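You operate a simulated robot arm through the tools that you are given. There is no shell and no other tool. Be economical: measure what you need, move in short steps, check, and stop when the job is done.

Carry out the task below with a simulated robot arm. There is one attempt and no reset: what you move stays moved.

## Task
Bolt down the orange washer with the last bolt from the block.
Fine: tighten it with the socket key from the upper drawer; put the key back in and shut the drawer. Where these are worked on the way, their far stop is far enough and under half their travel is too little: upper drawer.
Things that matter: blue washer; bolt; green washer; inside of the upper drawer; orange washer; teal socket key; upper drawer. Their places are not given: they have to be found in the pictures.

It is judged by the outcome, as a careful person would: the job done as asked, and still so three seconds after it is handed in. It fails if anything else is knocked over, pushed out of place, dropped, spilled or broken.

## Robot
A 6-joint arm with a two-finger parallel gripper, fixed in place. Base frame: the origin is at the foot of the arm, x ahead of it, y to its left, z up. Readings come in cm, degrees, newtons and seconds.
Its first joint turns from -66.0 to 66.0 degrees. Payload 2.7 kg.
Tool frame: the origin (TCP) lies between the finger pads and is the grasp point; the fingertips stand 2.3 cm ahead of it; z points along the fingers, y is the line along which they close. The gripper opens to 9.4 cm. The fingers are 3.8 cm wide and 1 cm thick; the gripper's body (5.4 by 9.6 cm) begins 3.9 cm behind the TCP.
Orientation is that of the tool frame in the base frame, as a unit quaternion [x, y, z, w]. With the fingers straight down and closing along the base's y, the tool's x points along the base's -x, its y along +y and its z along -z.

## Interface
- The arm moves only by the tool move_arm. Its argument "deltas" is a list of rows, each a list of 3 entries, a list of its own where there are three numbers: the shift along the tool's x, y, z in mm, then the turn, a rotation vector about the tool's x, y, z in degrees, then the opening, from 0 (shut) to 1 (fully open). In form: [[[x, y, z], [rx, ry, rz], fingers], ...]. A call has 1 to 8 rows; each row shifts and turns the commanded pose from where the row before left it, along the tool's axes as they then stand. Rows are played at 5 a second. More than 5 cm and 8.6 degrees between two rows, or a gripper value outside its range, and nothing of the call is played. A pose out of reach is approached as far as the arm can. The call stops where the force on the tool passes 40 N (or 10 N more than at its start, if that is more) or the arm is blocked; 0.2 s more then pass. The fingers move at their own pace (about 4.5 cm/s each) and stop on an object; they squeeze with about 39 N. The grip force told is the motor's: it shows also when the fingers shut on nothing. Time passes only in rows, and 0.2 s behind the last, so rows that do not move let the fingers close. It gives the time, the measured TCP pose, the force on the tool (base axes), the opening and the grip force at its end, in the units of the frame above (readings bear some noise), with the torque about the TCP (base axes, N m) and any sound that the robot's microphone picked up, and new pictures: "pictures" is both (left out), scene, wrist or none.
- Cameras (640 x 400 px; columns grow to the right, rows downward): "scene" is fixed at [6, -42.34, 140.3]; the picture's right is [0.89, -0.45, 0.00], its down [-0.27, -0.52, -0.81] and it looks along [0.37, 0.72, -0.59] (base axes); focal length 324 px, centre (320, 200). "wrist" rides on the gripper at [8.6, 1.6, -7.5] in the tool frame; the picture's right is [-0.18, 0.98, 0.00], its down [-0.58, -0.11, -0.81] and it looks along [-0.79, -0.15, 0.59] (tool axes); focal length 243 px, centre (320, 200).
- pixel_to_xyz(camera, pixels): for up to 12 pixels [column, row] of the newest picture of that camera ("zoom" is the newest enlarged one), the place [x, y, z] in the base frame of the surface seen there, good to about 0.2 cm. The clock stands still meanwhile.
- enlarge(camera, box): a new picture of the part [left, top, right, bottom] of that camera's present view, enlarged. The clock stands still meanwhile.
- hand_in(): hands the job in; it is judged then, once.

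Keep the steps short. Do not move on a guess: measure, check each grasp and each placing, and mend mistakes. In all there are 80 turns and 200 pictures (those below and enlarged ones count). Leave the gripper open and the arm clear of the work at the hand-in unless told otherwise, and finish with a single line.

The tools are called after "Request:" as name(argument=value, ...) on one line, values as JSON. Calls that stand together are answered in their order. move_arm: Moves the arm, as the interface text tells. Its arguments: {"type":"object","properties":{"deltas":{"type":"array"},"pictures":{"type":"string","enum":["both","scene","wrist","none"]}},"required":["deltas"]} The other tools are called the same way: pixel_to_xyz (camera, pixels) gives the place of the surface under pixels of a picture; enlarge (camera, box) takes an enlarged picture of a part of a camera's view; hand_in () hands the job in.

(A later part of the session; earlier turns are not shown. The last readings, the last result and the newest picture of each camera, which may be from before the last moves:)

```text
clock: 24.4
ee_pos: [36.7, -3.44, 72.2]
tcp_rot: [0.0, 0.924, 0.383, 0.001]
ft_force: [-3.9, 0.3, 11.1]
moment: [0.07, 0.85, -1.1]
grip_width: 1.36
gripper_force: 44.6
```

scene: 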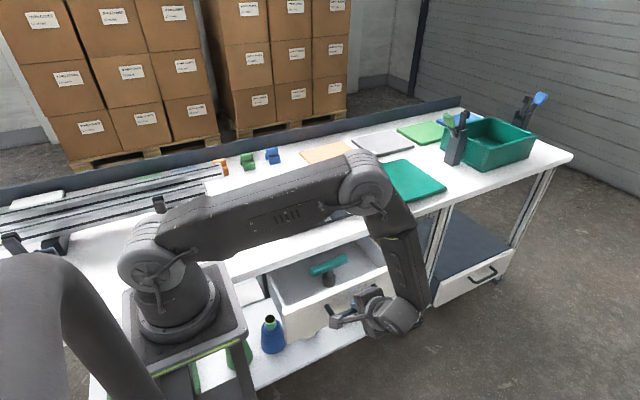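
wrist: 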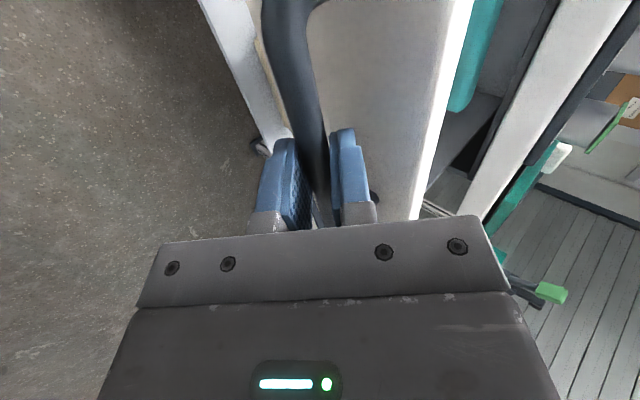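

Open about 13.6 cm; a T-handled teal key stands inside. I keep pulling to find the stop.

Request:
move_arm(deltas=[[[0, -13.6, -14.4], [0, 0, 0], 0.1], [[0, -14, -14], [0, 0, 0], 0.1], [[0, -14, -14], [0, 0, 0], 0.1], [[0, -14, -14], [0, 0, 0], 0.1]])

```text
clock: 25.4
ee_pos: [36.87, -11.43, 72.18]
tcp_rot: [0.0, 0.924, 0.382, 0.001]
ft_force: [-6.1, 0.8, 2.3]
moment: [-0.1, 0.25, -1.47]
grip_width: 1.38
gripper_force: 44.4
```

scene: 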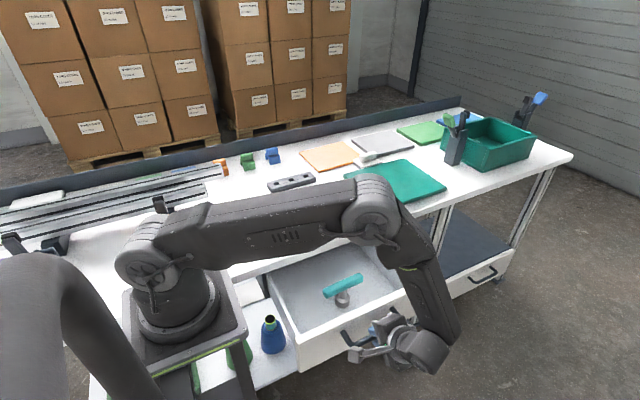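
wrist: 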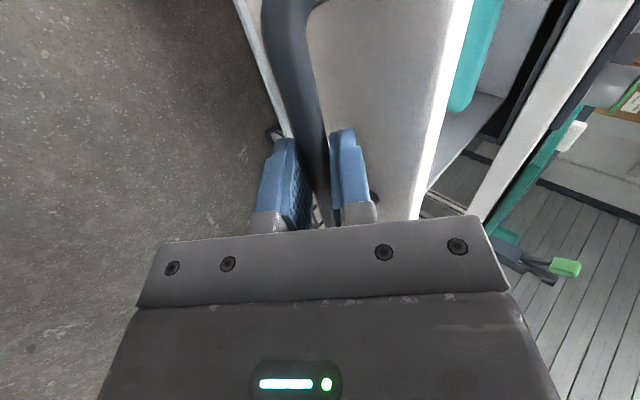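

Open 21.6 cm. Continue pulling toward the stop.

Request:
move_arm(deltas=[[[0, -14, -14], [0, 0, 0], 0.1], [[0, -14, -14], [0, 0, 0], 0.1], [[0, -14, -14], [0, 0, 0], 0.1], [[0, -14, -14], [0, 0, 0], 0.1]])

```text
clock: 26.3
ee_pos: [36.87, -16.87, 72.23]
tcp_rot: [0.001, 0.919, 0.395, -0.007]
ft_force: [-1.5, 4.7, 2.5]
moment: [0.14, -0.23, -0.23]
grip_width: 1.37
gripper_force: 44.5
stopped in row 4: the force on the tool passed its limit (the readings are from after the stop); the commanded pose is now the measured one
```

scene: 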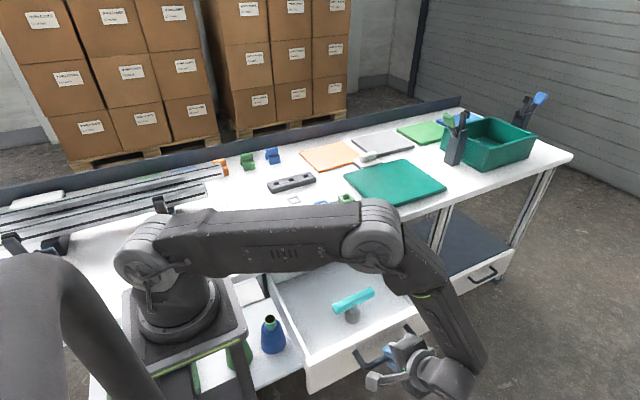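
wrist: 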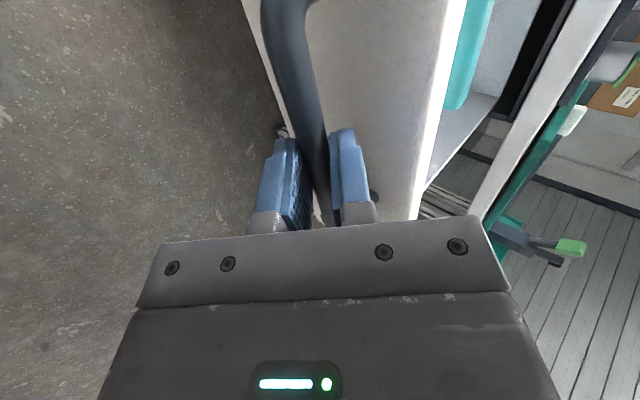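

The stop is reached (27 cm travel). I open modestly and back out along the tool axis, then rise.

Request:
move_arm(deltas=[[[0, 0, 0], [0, 0, 0], 0.35], [[0, 0, 0], [0, 0, 0], 0.35], [[0, 0, 0], [0, 0, 0], 0.35], [[0, 0, -20], [0, 0, 0], 0.35], [[0, 0, -25], [0, 0, 0], 0.35], [[0, 0, -25], [0, 0, 0], 0.35], [[0, 15, -15], [0, 0, 0], 0.35], [[0, 25, -25], [0, 0, 0], 0.35]])

```text
clock: 28.1
ee_pos: [37.09, -22.26, 82.73]
tcp_rot: [0.001, 0.919, 0.394, -0.006]
ft_force: [0.2, 0.5, 0.0]
moment: [-0.01, 0.01, -0.03]
grip_width: 3.26
gripper_force: 0.0
```

scene: 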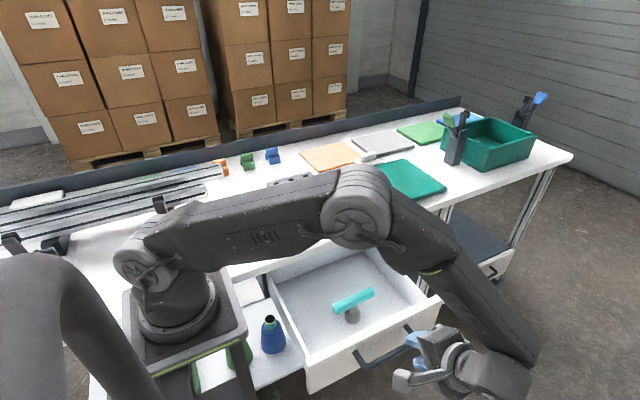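
wrist: 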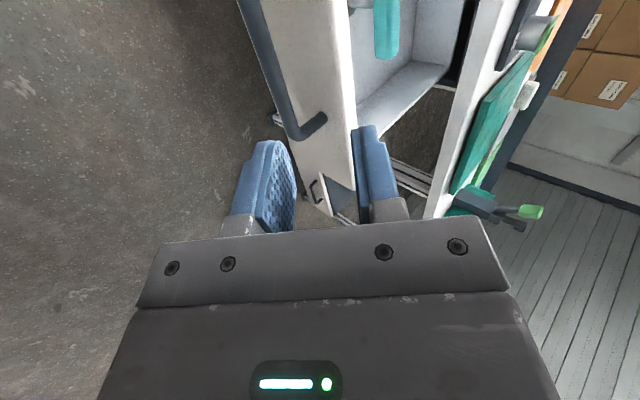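

Clear of the handle. I rise while turning the tool back to vertical; also measure the key in the drawer.

Request:
move_arm(deltas=[[[0, 28, -28], [0, 0, 0], 0.5], [[0, 28, -28], [0, 0, 0], 0.5], [[0, 28, -28], [8, 0, 0], 0.5], [[0, 0, 0], [8, 0, 0], 0.5], [[0, 0, 0], [8, 0, 0], 0.5], [[0, 0, 0], [8, 0, 0], 0.5], [[0, 0, 0], [8, 0, 0], 0.5], [[0, 0, 0], [6.4, 0, 0], 0.5]], pictures="both")

Request:
enlarge(camera="scene", box=[272, 240, 432, 340])

```text
clock: 29.9
ee_pos: [37.03, -22.51, 94.48]
tcp_rot: [-0.002, 1.0, -0.001, -0.006]
ft_force: [0.5, -0.1, -0.1]
moment: [-0.01, -0.03, 0.01]
grip_width: 4.72
gripper_force: 0.1
```

scene: 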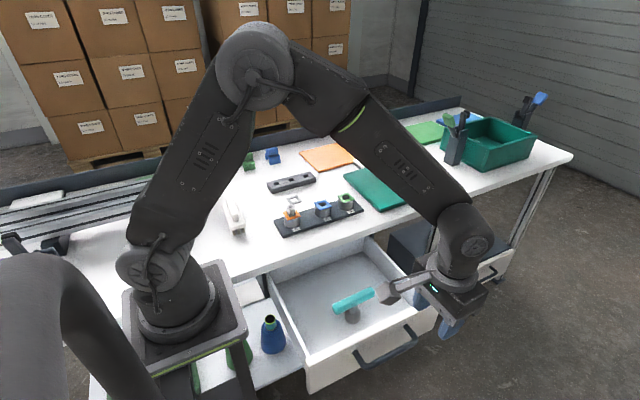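
wrist: 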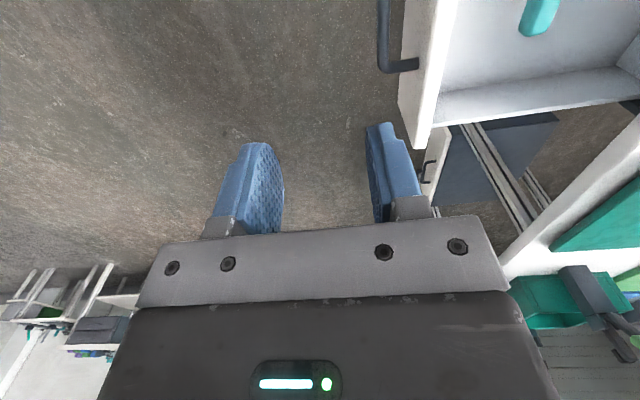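

```text
4.00 times, centred on (352, 290) of scene
```

zoom: 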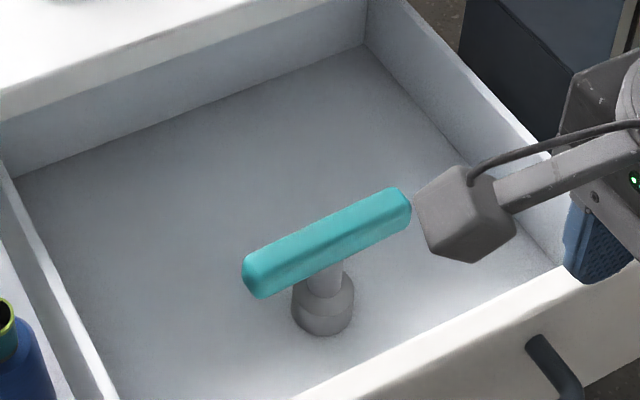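

Key: T-handle with teal crossbar, socket down, standing. I measure handle and socket.

Request:
pixel_to_xyz(camera="zoom", pixels=[[255, 265], [325, 232], [395, 200], [325, 245], [260, 285], [405, 215], [328, 280], [323, 310], [323, 330], [250, 350], [330, 225], [200, 300]])

```text
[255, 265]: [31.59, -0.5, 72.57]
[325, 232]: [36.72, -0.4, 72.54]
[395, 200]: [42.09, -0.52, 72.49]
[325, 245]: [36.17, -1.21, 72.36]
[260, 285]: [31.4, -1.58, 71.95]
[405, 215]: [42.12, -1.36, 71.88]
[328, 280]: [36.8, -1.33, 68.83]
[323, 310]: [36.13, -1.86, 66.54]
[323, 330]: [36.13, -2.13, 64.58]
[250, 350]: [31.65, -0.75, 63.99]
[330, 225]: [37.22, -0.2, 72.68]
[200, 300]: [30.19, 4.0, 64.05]
```

Handle runs along x (31–42.5) at y≈-0.8, z 71.2–72.6; stem at x≈36.6; socket top z≈67. I move above it with a wide view and correct the small tilt.

Request:
move_arm(deltas=[[[0, 0, 0], [0, -0.7, 0.2], 0.5], [[0.8, 43.4, 0], [0, 0, 0], 0.5], [[0.8, 43.4, 0], [0, 0, 0], 0.5], [[0.8, 43.4, 0], [0, 0, 0], 0.5], [[0.8, 43.4, 0], [0, 0, 0], 0.5], [[0, 43.4, 0], [0, 0, 0], 0.5], [[0, 0, 40], [0, 0, 0], 0.5], [[0, 0, 40], [0, 0, 0], 0.5]])

Request:
enlarge(camera="wrist", box=[240, 20, 400, 120])

Request:
pixel_to_xyz(camera="zoom", pixels=[[320, 60], [320, 150], [320, 250], [320, 350], [260, 200], [380, 200]])

```text
clock: 31.7
ee_pos: [36.87, -0.78, 86.58]
tcp_rot: [0.0, 1.0, 0.0, 0.0]
ft_force: [0.8, 0.0, 0.0]
moment: [0.03, -0.01, 0.03]
grip_width: 4.71
gripper_force: 0.1
```

scene: 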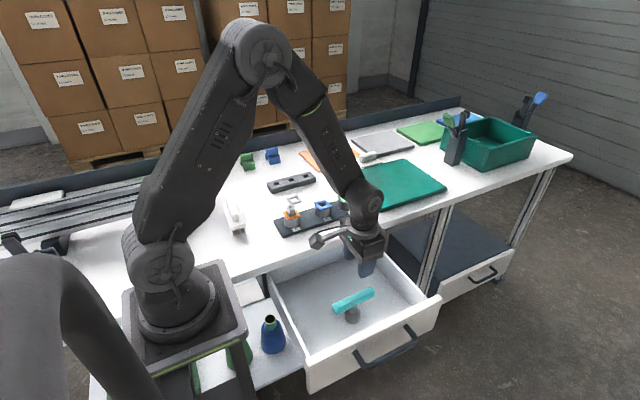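
wrist: 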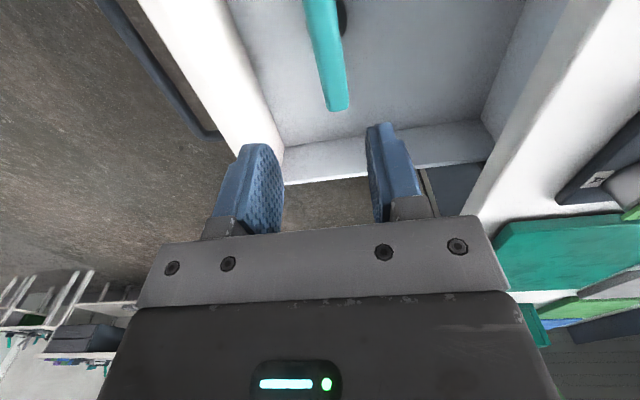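

```text
4.00 times, centred on (320, 70) of wrist
```

zoom: 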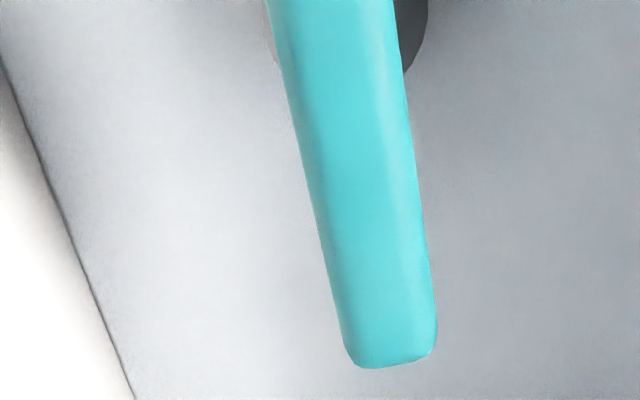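

```text
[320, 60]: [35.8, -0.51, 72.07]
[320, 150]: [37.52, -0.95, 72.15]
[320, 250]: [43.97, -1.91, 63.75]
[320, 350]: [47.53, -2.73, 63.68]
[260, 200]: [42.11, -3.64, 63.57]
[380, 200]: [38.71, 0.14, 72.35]
```

I measure the handle's centre line at zoom (345,60), (368,200), (390,345).

Request:
pixel_to_xyz(camera="zoom", pixels=[[345, 60], [358, 130], [368, 200], [380, 280], [390, 345], [298, 60], [398, 60], [322, 200], [414, 200], [335, 5]])

Request:
pixel_to_xyz(camera="wrist", pixels=[[319, 6], [323, 30], [342, 20], [346, 18]])

```text
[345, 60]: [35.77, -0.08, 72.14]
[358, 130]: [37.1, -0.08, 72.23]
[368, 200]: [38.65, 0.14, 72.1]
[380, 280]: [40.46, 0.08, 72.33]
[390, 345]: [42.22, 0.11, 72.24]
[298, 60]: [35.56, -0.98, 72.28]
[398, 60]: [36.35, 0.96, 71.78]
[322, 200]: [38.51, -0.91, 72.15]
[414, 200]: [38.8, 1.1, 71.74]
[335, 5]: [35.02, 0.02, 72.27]
```

```text
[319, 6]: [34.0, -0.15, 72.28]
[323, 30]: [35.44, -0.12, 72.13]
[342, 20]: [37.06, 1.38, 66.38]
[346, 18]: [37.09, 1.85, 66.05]
```

Handle centre line y≈0 from the wrist, about 2 cm wide, aligned with x. I shift +7 mm in y and descend to TCP z≈72.

Request:
move_arm(deltas=[[[0.5, 7, 20], [0, 0, 0], 0.5], [[0, 0, 40], [0, 0, 0], 0.5], [[0, 0, 40], [0, 0, 0], 0.5], [[0, 0, 25], [0, 0, 0], 0.5], [[0, 0, 20], [0, 0, 0], 0.5], [[0, 0, 0], [0, 0, 0], 0.5]])

```text
clock: 33.1
ee_pos: [36.86, -0.22, 72.07]
tcp_rot: [0.0, 1.0, -0.001, 0.0]
ft_force: [-0.5, -1.2, 0.5]
moment: [-0.02, -0.02, 0.01]
grip_width: 4.7
gripper_force: 0.0
```

scene: 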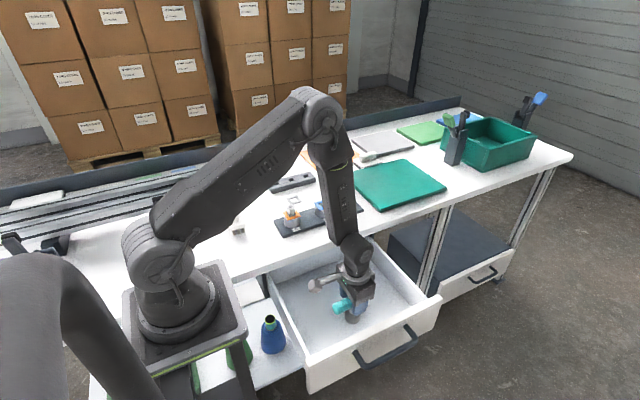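
wrist: 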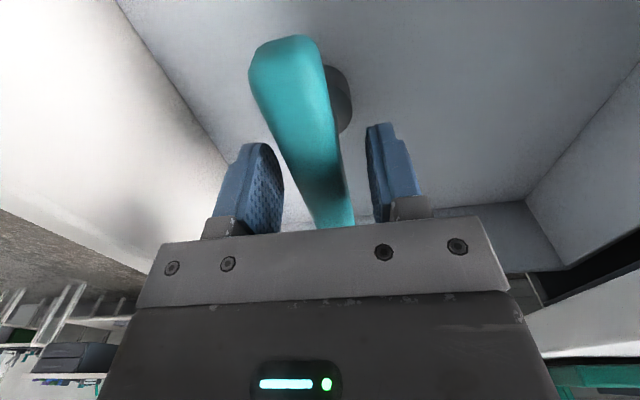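

The handle is centred between the fingers. Close.

Request:
move_arm(deltas=[[[0, 0, 0], [0, 0, 0], 0.3], [[0, 0, 0], [0, 0, 0], 0.2], [[0, 0, 0], [0, 0, 0], 0.1], [[0, 0, 0], [0, 0, 0], 0.1], [[0, 0, 0], [0, 0, 0], 0.1]], pictures="wrist")

Request:
enlarge(camera="scene", box=[312, 260, 392, 330])

```text
clock: 34.3
ee_pos: [36.6, -0.16, 72.15]
tcp_rot: [0.0, 1.0, 0.001, 0.0]
ft_force: [0.3, 0.0, 0.6]
moment: [0.04, 0.01, 0.04]
grip_width: 2.36
gripper_force: 39.0
```

wrist: 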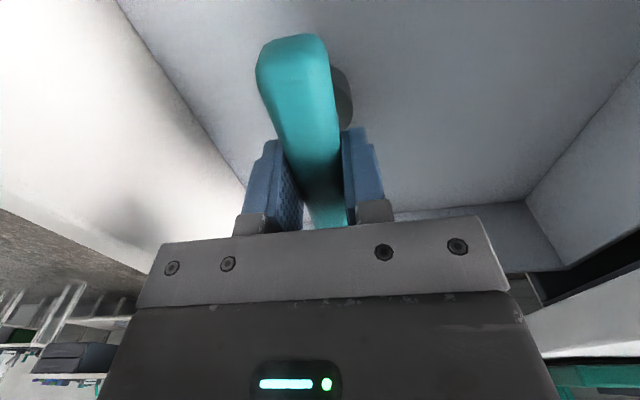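

```text
5.71 times, centred on (352, 295) of scene
```

zoom: 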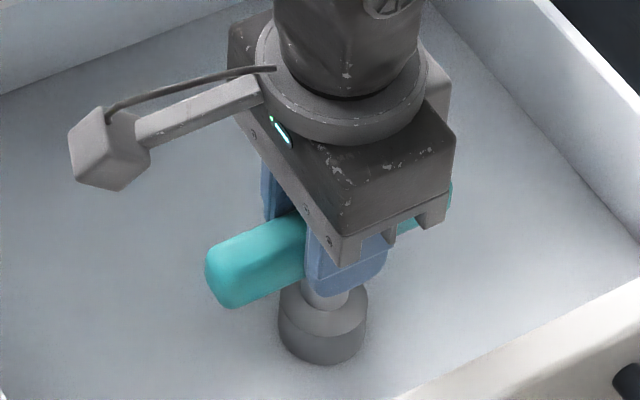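

Held, width 2.36 cm, 39 N. I lift straight up to z≈99.

Request:
move_arm(deltas=[[[0, 0, -20], [0, 0, 0], 0.1], [[0, 0, -40], [0, 0, 0], 0.1], [[0, 0, -45], [0, 0, 0], 0.1], [[0, 0, -45], [0, 0, 0], 0.1], [[0, 0, -45], [0, 0, 0], 0.1], [[0, 0, -45], [0, 0, 0], 0.1], [[0, 0, -30], [0, 0, 0], 0.1], [[0, 0, 0], [0, 0, 0], 0.1]])

Request:
enlarge(camera="scene", box=[300, 170, 428, 250])

Request:
enlarge(camera="scene", box=[276, 200, 308, 220])

```text
clock: 36.1
ee_pos: [36.67, -0.14, 98.98]
tcp_rot: [0.0, 1.0, 0.0, 0.001]
ft_force: [0.7, -0.6, -2.1]
moment: [0.01, 0.0, 0.03]
grip_width: 2.36
gripper_force: 39.1
```

scene: 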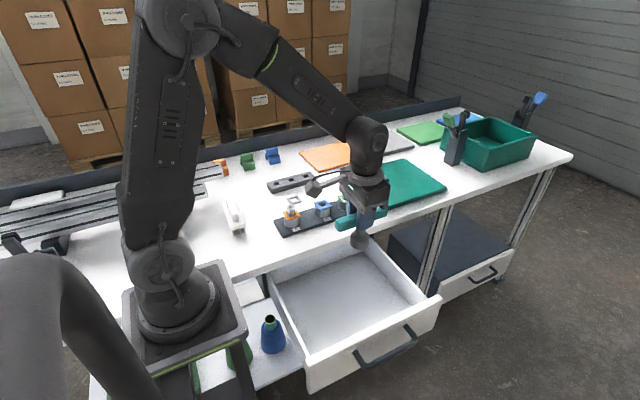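
wrist: 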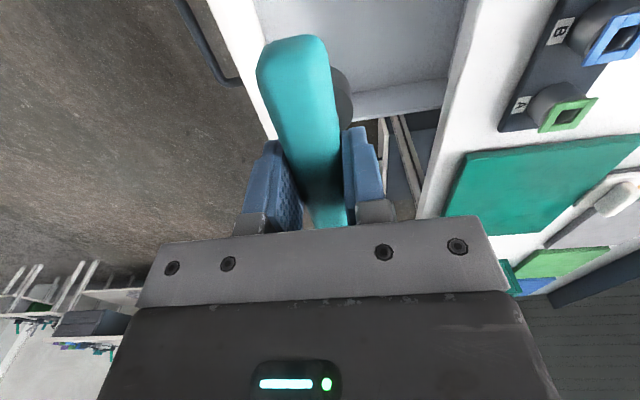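

```text
5.00 times, centred on (364, 210) of scene
```

zoom: 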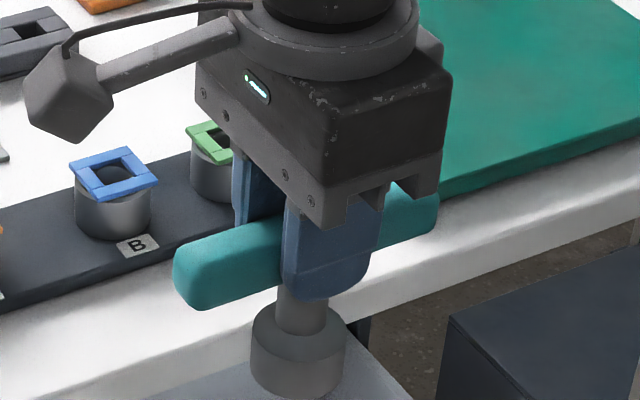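

```text
16.00 times, centred on (292, 210) of scene
```

zoom: 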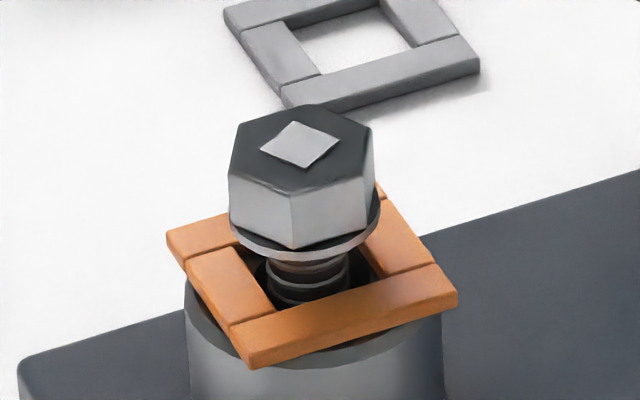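

The key hangs straight. I need its axis relative to the TCP, so I measure socket, stem and finger edges in the same view.

Request:
pixel_to_xyz(camera="scene", pixels=[[360.4, 233.6], [357, 233.6], [364, 233.6], [359.6, 240], [352, 240], [367, 240], [361, 222], [374.5, 222], [357.5, 222], [335, 225], [332, 223], [386, 211]])

Request:
pixel_to_xyz(camera="wrist", pixels=[[343, 80], [350, 100], [347, 120], [343, 70], [280, 45], [310, 40], [270, 180], [360, 170]])

```text
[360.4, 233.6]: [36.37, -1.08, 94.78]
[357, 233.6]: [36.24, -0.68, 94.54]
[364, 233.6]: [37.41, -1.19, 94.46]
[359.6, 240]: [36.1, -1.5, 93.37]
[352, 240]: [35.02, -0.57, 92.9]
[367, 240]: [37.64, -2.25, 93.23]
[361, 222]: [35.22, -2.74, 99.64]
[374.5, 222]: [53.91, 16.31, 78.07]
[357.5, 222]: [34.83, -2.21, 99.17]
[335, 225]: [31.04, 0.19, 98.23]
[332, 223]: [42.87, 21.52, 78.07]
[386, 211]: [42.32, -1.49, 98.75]
```

```text
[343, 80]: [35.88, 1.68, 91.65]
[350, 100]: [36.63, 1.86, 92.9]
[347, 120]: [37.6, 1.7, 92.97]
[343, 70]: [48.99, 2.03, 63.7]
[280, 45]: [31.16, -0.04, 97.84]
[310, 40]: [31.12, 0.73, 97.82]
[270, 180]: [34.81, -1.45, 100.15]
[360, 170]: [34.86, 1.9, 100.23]
```

Handle 31.0–42.5, stem x≈36.8: the key axis is about 1 mm (+x) from the TCP. The bolt axis is near (31.65, 26.0), top z 85.2. I carry the key over the bolt at this height (socket bottom z≈91).

Request:
move_arm(deltas=[[[8.5, 43.7, 0], [0, 0, 0], 0.1], [[8.5, 43.7, 0], [0, 0, 0], 0.1], [[8.5, 43.7, 0], [0, 0, 0], 0.1], [[8.5, 43.7, 0], [0, 0, 0], 0.1], [[8.5, 43.7, 0], [0, 0, 0], 0.1], [[8.5, 43.7, 0], [0, 0, 0], 0.1], [[0, 0, 20], [0, 0, 0], 0.1], [[0, 0, 0], [0, 0, 0], 0.1]])

Request:
enlarge(camera="scene", box=[260, 180, 324, 220])

Request:
enlarge(camera="wrist", box=[240, 20, 400, 120])

```text
clock: 37.9
ee_pos: [31.8, 25.97, 96.94]
tcp_rot: [0.0, 1.0, 0.0, -0.001]
ft_force: [-0.6, -0.3, -2.7]
moment: [0.0, 0.0, 0.01]
grip_width: 2.37
gripper_force: 38.8
```

scene: 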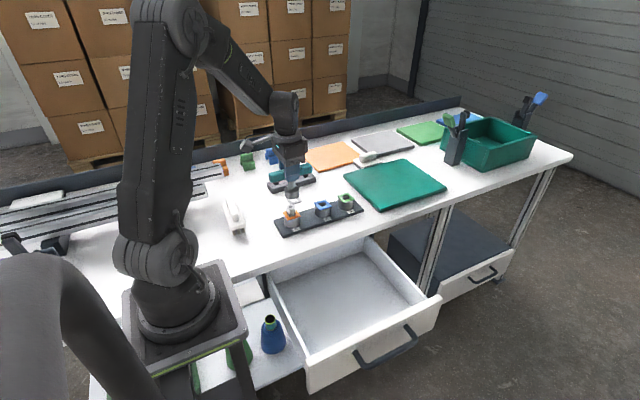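
wrist: 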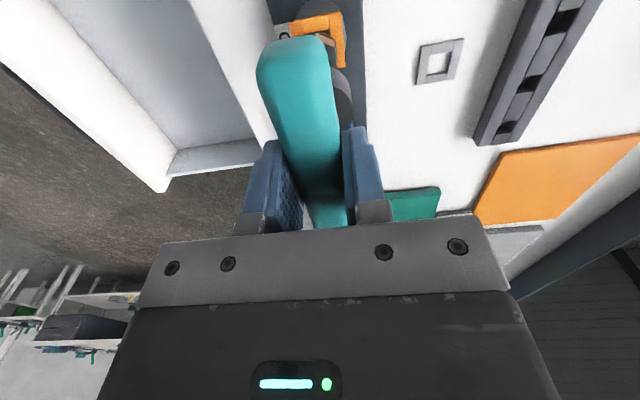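

```text
10.00 times, centred on (292, 200) of scene
```

zoom: 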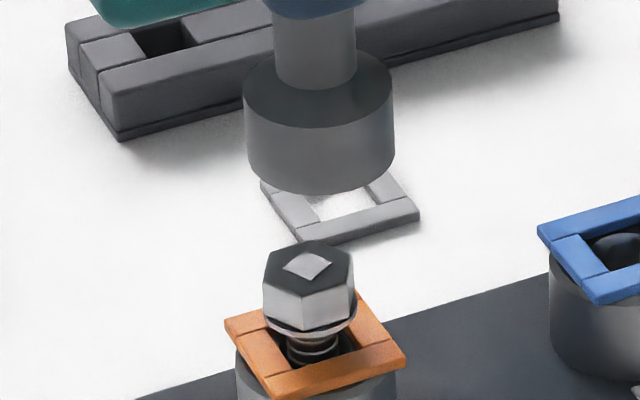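

```text
4.00 times, centred on (320, 70) of wrist
```

zoom: 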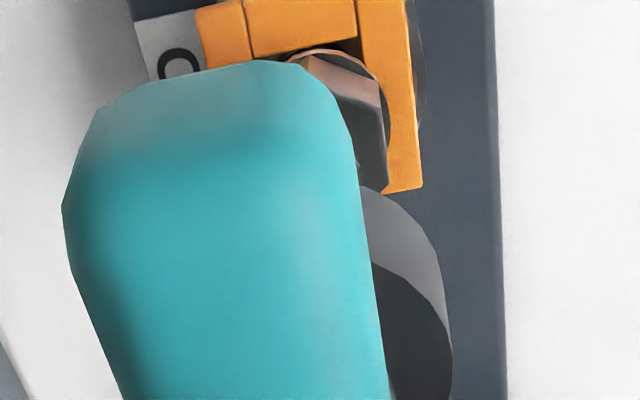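

In the scene zoom the socket axis projects about 0.5 cm too far to +x of the bolt. I shift 4.5 mm toward -x, go down 2 cm, and check again.

Request:
move_arm(deltas=[[[4.5, 0, 0], [0, 0, 0], 0.1], [[0, 0, 10], [0, 0, 0], 0.1], [[0, 0, 10], [0, 0, 0], 0.1], [[0, 0, 0], [0, 0, 0], 0.1], [[0, 0, 0], [0, 0, 0], 0.1]], pictures="none")

Request:
enlarge(camera="scene", box=[268, 190, 316, 220])

Request:
enlarge(camera="wrist", box=[240, 20, 400, 120])

```text
clock: 39.1
ee_pos: [31.24, 26.01, 94.9]
tcp_rot: [0.0, 1.0, 0.0, 0.0]
ft_force: [-1.1, 0.1, -2.1]
moment: [0.0, 0.03, 0.03]
grip_width: 2.39
gripper_force: 38.7
```

```text
13.33 times, centred on (292, 205) of scene
```

zoom: 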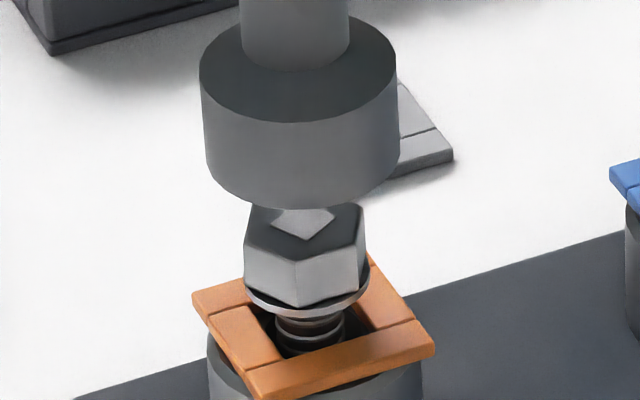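

```text
4.00 times, centred on (320, 70) of wrist
```

zoom: 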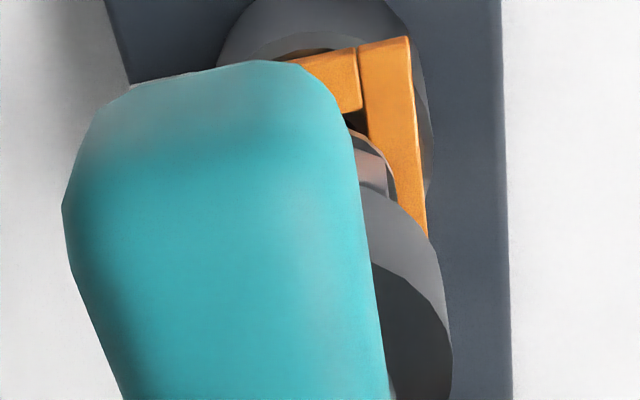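

Aligned within about 0.5 mm in the scene view. I descend slowly to where the socket should meet or pass the head top (TCP ≈ 93).

Request:
move_arm(deltas=[[[0, 0, 6], [0, 0, 0], 0.1], [[0, 0, 6], [0, 0, 0], 0.1], [[0, 0, 4], [0, 0, 0], 0.1], [[0, 0, 3], [0, 0, 0], 0.1], [[0, 0, 0], [0, 0, 0], 0.1]], pictures="none")

Request:
enlarge(camera="scene", box=[268, 190, 316, 220])

```text
clock: 40.3
ee_pos: [31.24, 26.07, 93.24]
tcp_rot: [0.0, 1.0, 0.0, 0.0]
ft_force: [0.1, -0.1, -2.6]
moment: [0.01, 0.04, 0.01]
grip_width: 2.4
gripper_force: 39.2
```

```text
13.33 times, centred on (292, 205) of scene
```

zoom: 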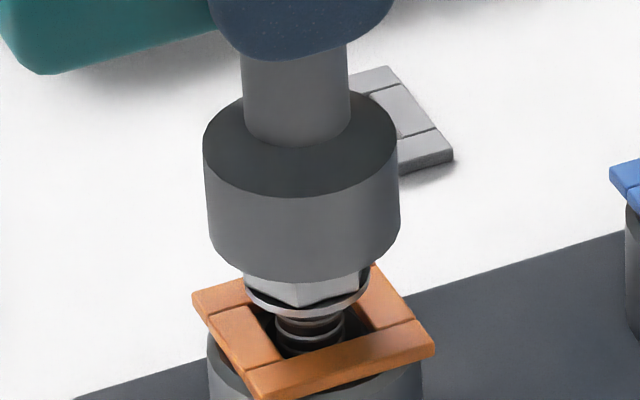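

Centred, no contact yet. Down further in 2 mm steps.

Request:
move_arm(deltas=[[[0, 0, 2.5], [0, 0, 0], 0.1], [[0, 0, 2.5], [0, 0, 0], 0.1], [[0, 0, 2.5], [0, 0, 0], 0.1], [[0, 0, 2.5], [0, 0, 0], 0.1]], pictures="none")

Request:
enlarge(camera="scene", box=[268, 190, 316, 220])

```text
clock: 41.3
ee_pos: [31.23, 26.08, 92.2]
tcp_rot: [0.001, 1.0, 0.0, -0.001]
ft_force: [0.3, 0.5, -1.9]
moment: [0.01, -0.02, -0.02]
grip_width: 2.39
gripper_force: 39.2
```

```text
13.33 times, centred on (292, 205) of scene
```

zoom: 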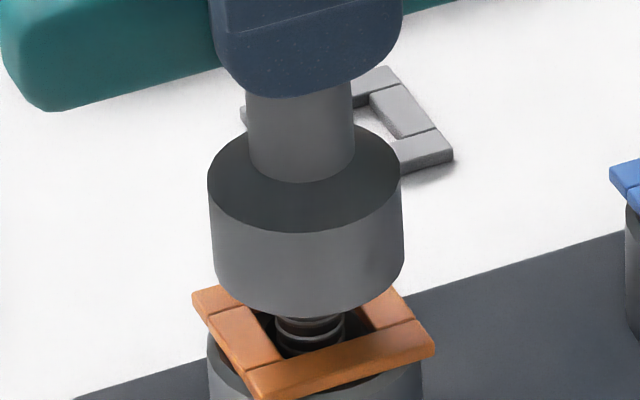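

No force, and the socket seems to be slipping over the head. Continue a little further.

Request:
move_arm(deltas=[[[0, 0, 2], [0, 0, 0], 0.1], [[0, 0, 2], [0, 0, 0], 0.1], [[0, 0, 2], [0, 0, 0], 0.1], [[0, 0, 0], [0, 0, 0], 0.1]], pictures="none")

Request:
enlarge(camera="scene", box=[268, 190, 316, 220])

```text
clock: 42.3
ee_pos: [31.24, 26.23, 91.62]
tcp_rot: [0.0, 1.0, 0.001, 0.001]
ft_force: [-5.7, -4.7, 22.6]
moment: [-0.26, 0.41, -0.02]
grip_width: 2.4
gripper_force: 39.0
```

```text
13.33 times, centred on (292, 205) of scene
```

zoom: 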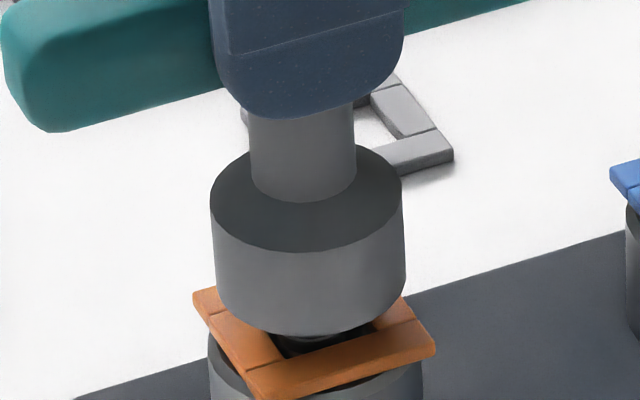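

The socket is over the head, pressed at about 25 N. I ease 1 mm and turn clockwise 40°, watching torque.

Request:
move_arm(deltas=[[[0, 0, -1], [0, 0, 8], 0.1], [[0, 0, 0], [0, 0, 8], 0.1], [[0, 0, 0], [0, 0, 8], 0.1], [[0, 0, 0], [0, 0, 8], 0.1], [[0, 0, 0], [0, 0, 8], 0.1], [[0, 0, 0], [0, 0, 0], 0.1]], pictures="wrist")

Request:
enlarge(camera="scene", box=[268, 190, 316, 220])

```text
clock: 43.7
ee_pos: [31.29, 26.28, 91.75]
tcp_rot: [0.343, 0.939, 0.001, 0.0]
ft_force: [6.6, 4.3, 7.9]
moment: [0.29, -0.43, 0.0]
grip_width: 2.37
gripper_force: 39.3
```

wrist: 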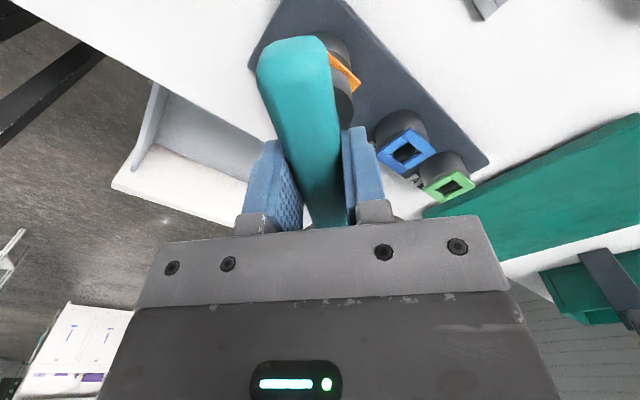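

```text
13.33 times, centred on (292, 205) of scene
```

zoom: 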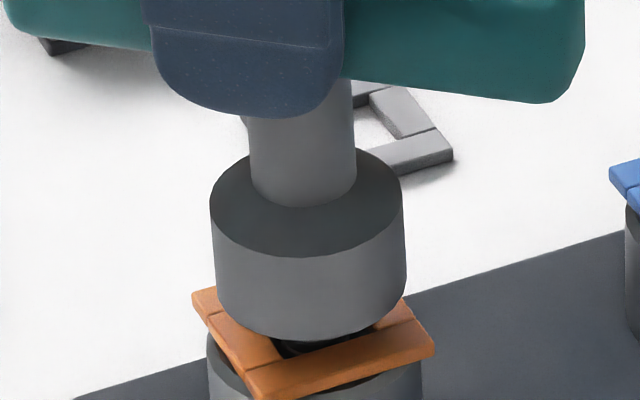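

The socket stays centred over the bolt. No torque yet; I continue clockwise 64° with slight downward follow.

Request:
move_arm(deltas=[[[0, 0.3, 0.2], [0, 0, 8], 0.1], [[0, 0.3, 0.2], [0, 0, 8], 0.1], [[0, 0.3, 0.2], [0, 0, 8], 0.1], [[0, 0.3, 0.2], [0, 0, 8], 0.1], [[0, 0.3, 0.2], [0, 0, 8], 0.1], [[0, 0.3, 0.2], [0, 0, 8], 0.1], [[0, 0.3, 0.2], [0, 0, 8], 0.1], [[0, 0, 0], [0, 0, 0], 0.1]], pictures="none")

Request:
enlarge(camera="scene", box=[268, 190, 316, 220])

```text
clock: 45.5
ee_pos: [31.56, 26.31, 91.67]
tcp_rot: [0.743, 0.669, 0.001, -0.001]
ft_force: [4.2, 8.5, 15.5]
moment: [0.59, -0.28, 0.02]
grip_width: 2.38
gripper_force: 39.3
```

```text
13.33 times, centred on (292, 205) of scene
```

zoom: 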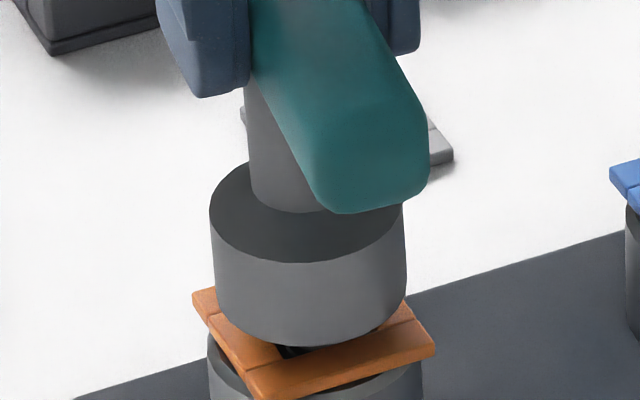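

The socket's lower rim came down (zoom rows 336→347) while turning 96°: the thread is advancing. I continue clockwise 56°, relieving side load.

Request:
move_arm(deltas=[[[0.7, 0.3, 0.4], [0, 0, 8], 0.1], [[0, 0.2, 0.4], [0, 0, 8], 0.1], [[0, 0.2, 0.4], [0, 0, 8], 0.1], [[0, 0.2, 0.4], [0, 0, 8], 0.1], [[0, 0.2, 0.4], [0, 0, 8], 0.1], [[0, 0.2, 0.4], [0, 0, 8], 0.1], [[0, 0.2, 0.4], [0, 0, 8], 0.1], [[0, 0, 0], [0, 0, 0], 0.1]], pictures="none")

Request:
enlarge(camera="scene", box=[268, 190, 316, 220])

```text
clock: 46.9
ee_pos: [35.26, 20.75, 90.47]
tcp_rot: [0.939, 0.342, -0.006, -0.025]
ft_force: [-2.1, -3.9, 11.8]
moment: [-0.21, -0.28, 0.21]
grip_width: 3.0
gripper_force: 39.0
out of reach, approached as far as the arm can: row 4, 5, 6, 7
stopped in row 7: the force on the tool passed its limit (the readings are from after the stop); the commanded pose is now the measured one
```

```text
13.33 times, centred on (292, 205) of scene
```

zoom: 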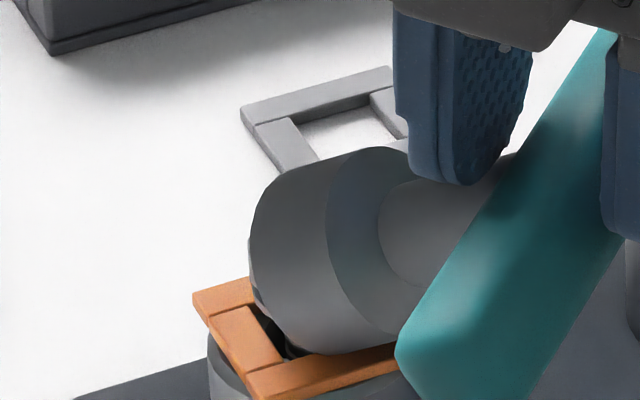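

The wrist ran out of travel and the arm swerved; the key is tilted in the grip. I stop and take pictures before any motion.

Request:
move_arm(deltas=[[[0, 0, 0], [0, 0, 0], 0.1]])

Request:
enlarge(camera="scene", box=[244, 160, 356, 230])

```text
clock: 47.3
ee_pos: [35.19, 20.72, 90.48]
tcp_rot: [0.94, 0.341, -0.005, -0.026]
ft_force: [0.1, -6.4, 15.4]
moment: [-0.24, -0.37, 0.25]
grip_width: 2.99
gripper_force: 39.0
```

scene: 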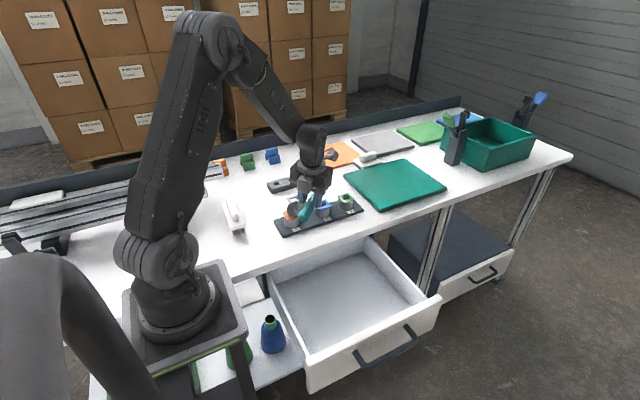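
wrist: 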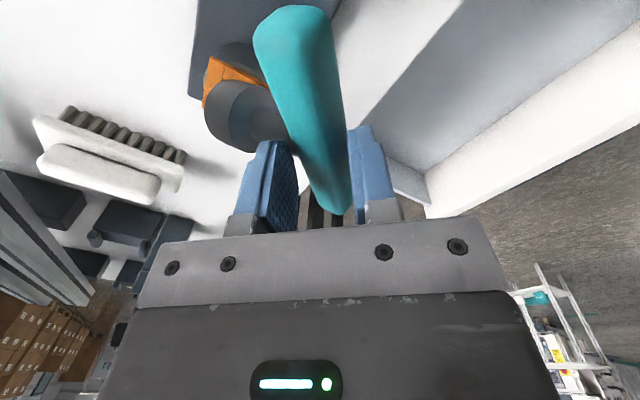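

```text
5.71 times, centred on (300, 195) of scene
```

zoom: 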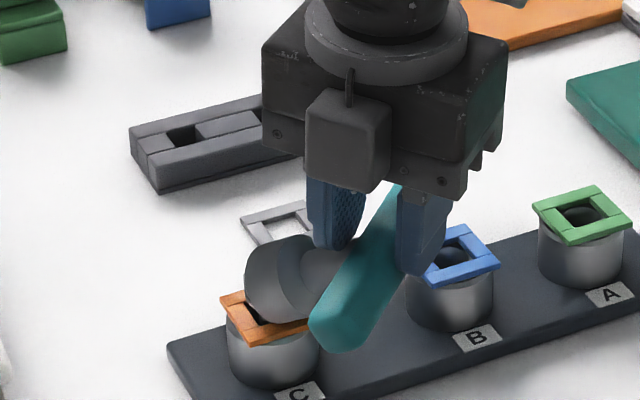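

The key has swung about its handle, socket toward the bolt; still gripped (width 3.0). I lift gently 15 mm and look again.

Request:
move_arm(deltas=[[[0, 0, -5], [0, 0, 0], 0.05], [[0, 0, -5], [0, 0, 0], 0.05], [[0, 0, -5], [0, 0, 0], 0.05], [[0, 0, 0], [0, 0, 0], 0.05]])

Request:
enlarge(camera="scene", box=[260, 170, 340, 220])

```text
clock: 48.3
ee_pos: [35.23, 20.64, 91.97]
tcp_rot: [0.939, 0.342, -0.004, -0.027]
ft_force: [4.8, -8.9, 15.9]
moment: [0.03, -0.35, -0.07]
grip_width: 0.74
gripper_force: 17.2
```

scene: 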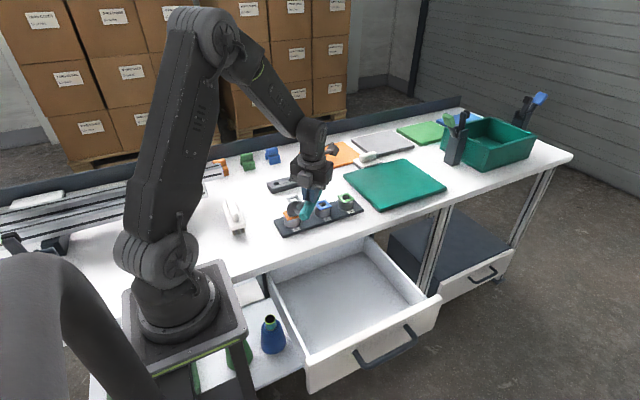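
wrist: 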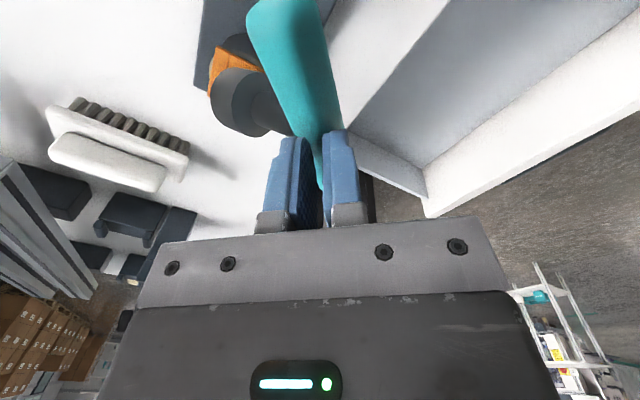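

```text
8.00 times, centred on (300, 195) of scene
```

zoom: 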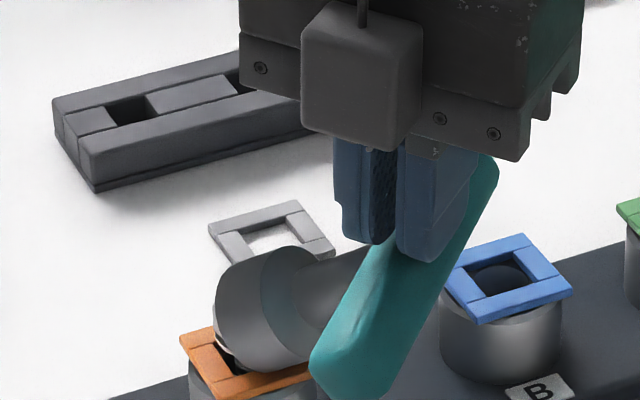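

The fingers slipped to the top of the handle while the socket stays hooked on the bolt. Before moving I measure where the handle lies and whether it is supported.

Request:
pixel_to_xyz(camera="zoom", pixels=[[350, 350], [325, 365], [365, 390], [380, 300], [400, 260], [485, 190], [470, 180], [240, 290], [225, 340], [310, 280], [225, 360], [350, 280]])

Request:
pixel_to_xyz(camera="wrist", pixels=[[270, 20], [310, 10], [300, 90], [330, 100], [245, 90], [240, 60], [265, 100], [212, 80], [320, 175], [315, 135], [285, 60], [335, 145]])

Request:
enlarge(camera="wrist", box=[190, 0, 390, 125])

Request:
enlarge(camera="scene", box=[272, 190, 320, 220])

```text
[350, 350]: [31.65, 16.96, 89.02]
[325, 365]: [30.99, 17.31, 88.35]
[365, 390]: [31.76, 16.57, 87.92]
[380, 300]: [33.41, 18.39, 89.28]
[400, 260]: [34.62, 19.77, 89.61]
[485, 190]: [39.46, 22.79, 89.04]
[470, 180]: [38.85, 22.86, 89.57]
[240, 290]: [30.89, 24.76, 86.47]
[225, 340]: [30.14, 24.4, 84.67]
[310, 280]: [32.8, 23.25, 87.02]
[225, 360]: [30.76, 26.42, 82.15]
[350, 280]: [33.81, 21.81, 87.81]
```

```text
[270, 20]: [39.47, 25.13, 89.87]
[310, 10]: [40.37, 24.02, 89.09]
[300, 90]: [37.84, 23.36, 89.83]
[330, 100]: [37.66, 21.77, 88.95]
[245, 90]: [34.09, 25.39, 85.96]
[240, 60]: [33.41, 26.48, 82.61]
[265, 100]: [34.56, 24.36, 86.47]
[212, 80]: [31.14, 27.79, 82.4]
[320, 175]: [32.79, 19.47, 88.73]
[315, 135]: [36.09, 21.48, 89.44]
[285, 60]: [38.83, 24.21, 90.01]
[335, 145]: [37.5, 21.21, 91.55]
```

```text
3.20 times, centred on (290, 62) of wrist
```

zoom: 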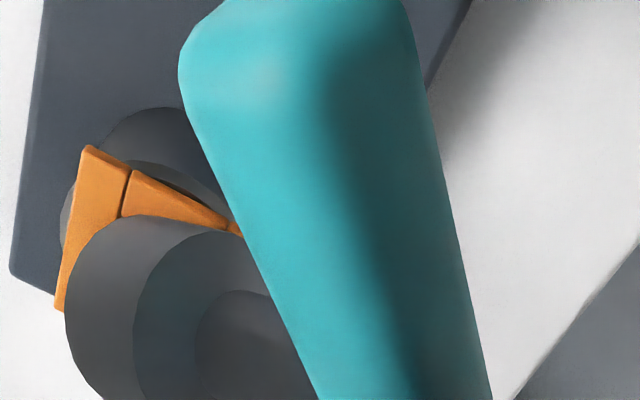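

```text
13.33 times, centred on (296, 205) of scene
```

zoom: 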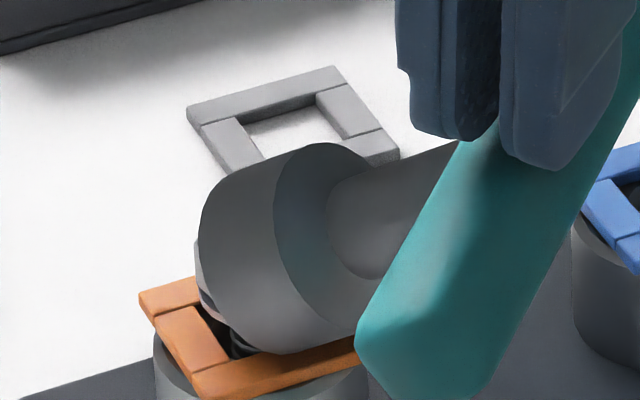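

The key is jammed on the bolt in a lean, handle centre ≈ (35.6, 20.6, 88.7), and the fingers sit just on its top edge. I reopen, lower 15 mm around the handle and grip again.

Request:
move_arm(deltas=[[[0, 0, 0], [0, 0, 0], 0.48], [[0, 0, 0], [0, 0, 0], 0.48], [[0, 0, 8], [0, 0, 0], 0.48], [[0, 0, 8], [0, 0, 0], 0.48], [[0, 0, 0], [0, 0, 0], 0.1], [[0, 0, 0], [0, 0, 0], 0.1], [[0, 0, 0], [0, 0, 0], 0.1]])

Request:
enlarge(camera="scene", box=[260, 180, 340, 230])

```text
clock: 49.9
ee_pos: [35.39, 20.66, 90.38]
tcp_rot: [0.94, 0.341, -0.004, -0.025]
ft_force: [9.5, -10.5, 13.7]
moment: [-0.28, -0.54, -0.11]
grip_width: 3.0
gripper_force: 39.5
```

scene: 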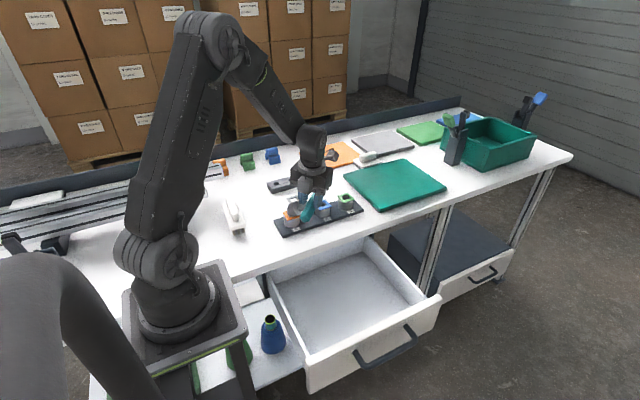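
wrist: 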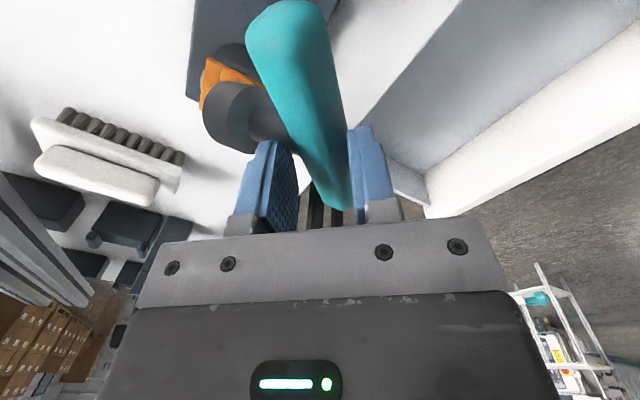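

```text
8.00 times, centred on (300, 205) of scene
```

zoom: 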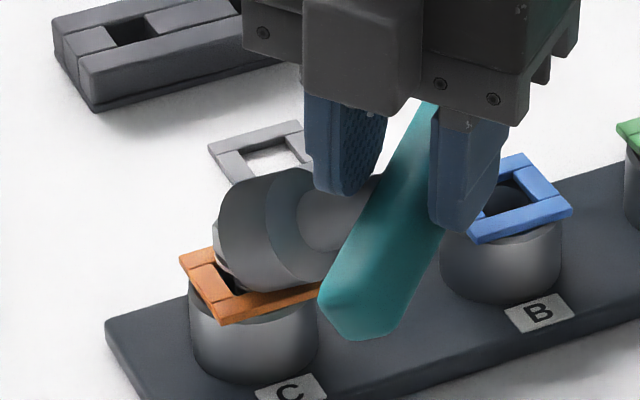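

The key was stable and is held again (3.0 cm). I'll bring it upright by an arc around the bolt: toward the bolt (-tool y), upward, and untwisting a little from the wrist limit. First two small steps.

Request:
move_arm(deltas=[[[3.4, -5.7, -7.6], [0, 0, -3], 0.1], [[3.1, -6.6, -6.9], [0, 0, -3], 0.1], [[0, 0, 0], [0, 0, 0], 0.1]])

Request:
enlarge(camera="scene", box=[260, 180, 340, 230])

```text
clock: 50.4
ee_pos: [35.49, 21.07, 91.43]
tcp_rot: [0.928, 0.371, 0.0, -0.023]
ft_force: [9.9, -17.2, 13.6]
moment: [-0.49, -0.23, 0.17]
grip_width: 2.0
gripper_force: 12.1
stopped in row 2: the force on the tool passed its limit (the readings are from after the stop); the commanded pose is now the measured one
```

scene: 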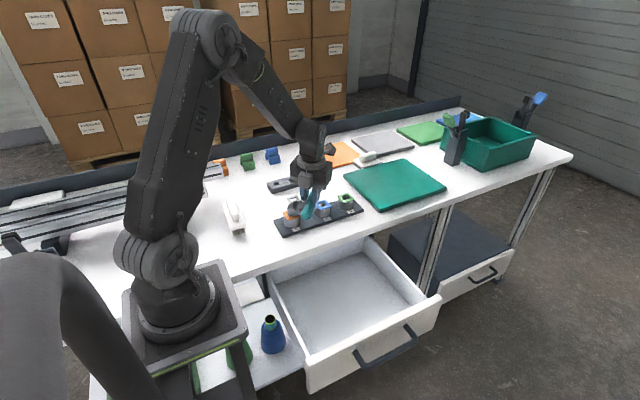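
wrist: 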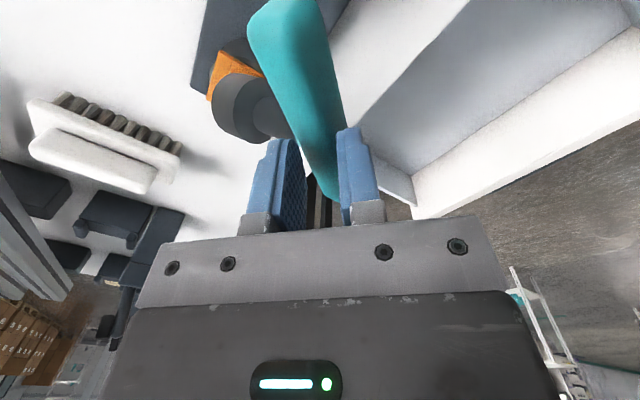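

```text
8.00 times, centred on (300, 205) of scene
```

zoom: 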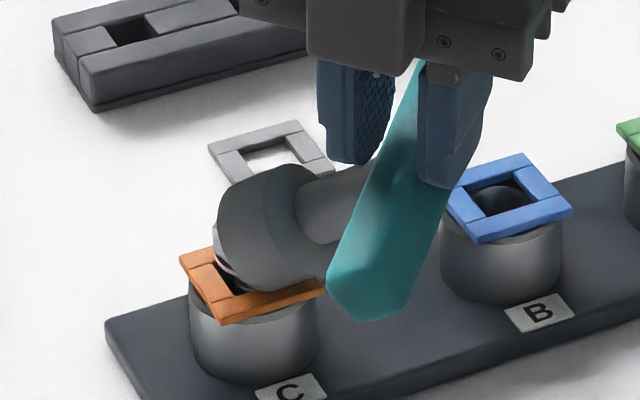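

The grip slides up rather than righting the key: it's wedged. I look closely at the socket mouth.

Request:
enlarge(camera="scene", box=[276, 198, 308, 222])

Request:
enlarge(camera="wrist", box=[190, 20, 300, 150])

```text
16.00 times, centred on (292, 210) of scene
```

zoom: 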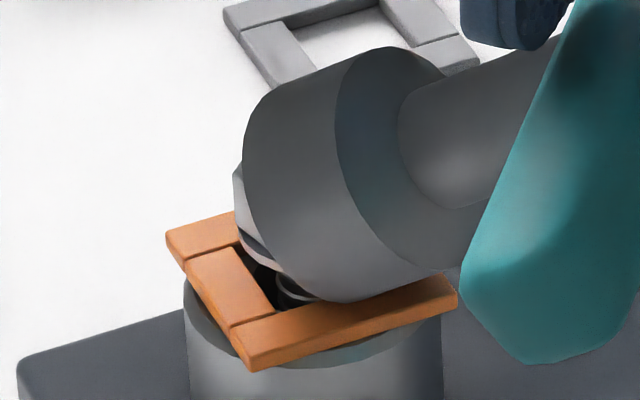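

```text
3.08 times, centred on (245, 85) of wrist
```

zoom: 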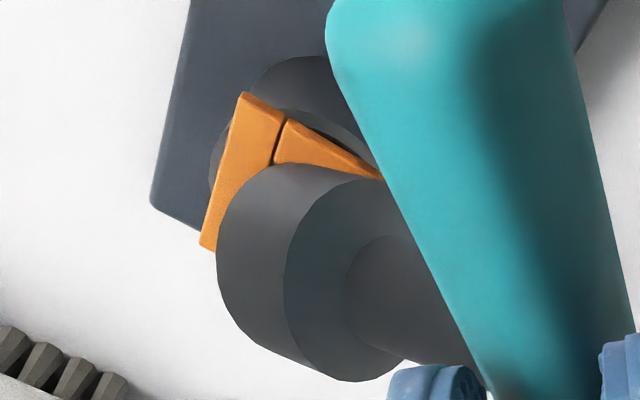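

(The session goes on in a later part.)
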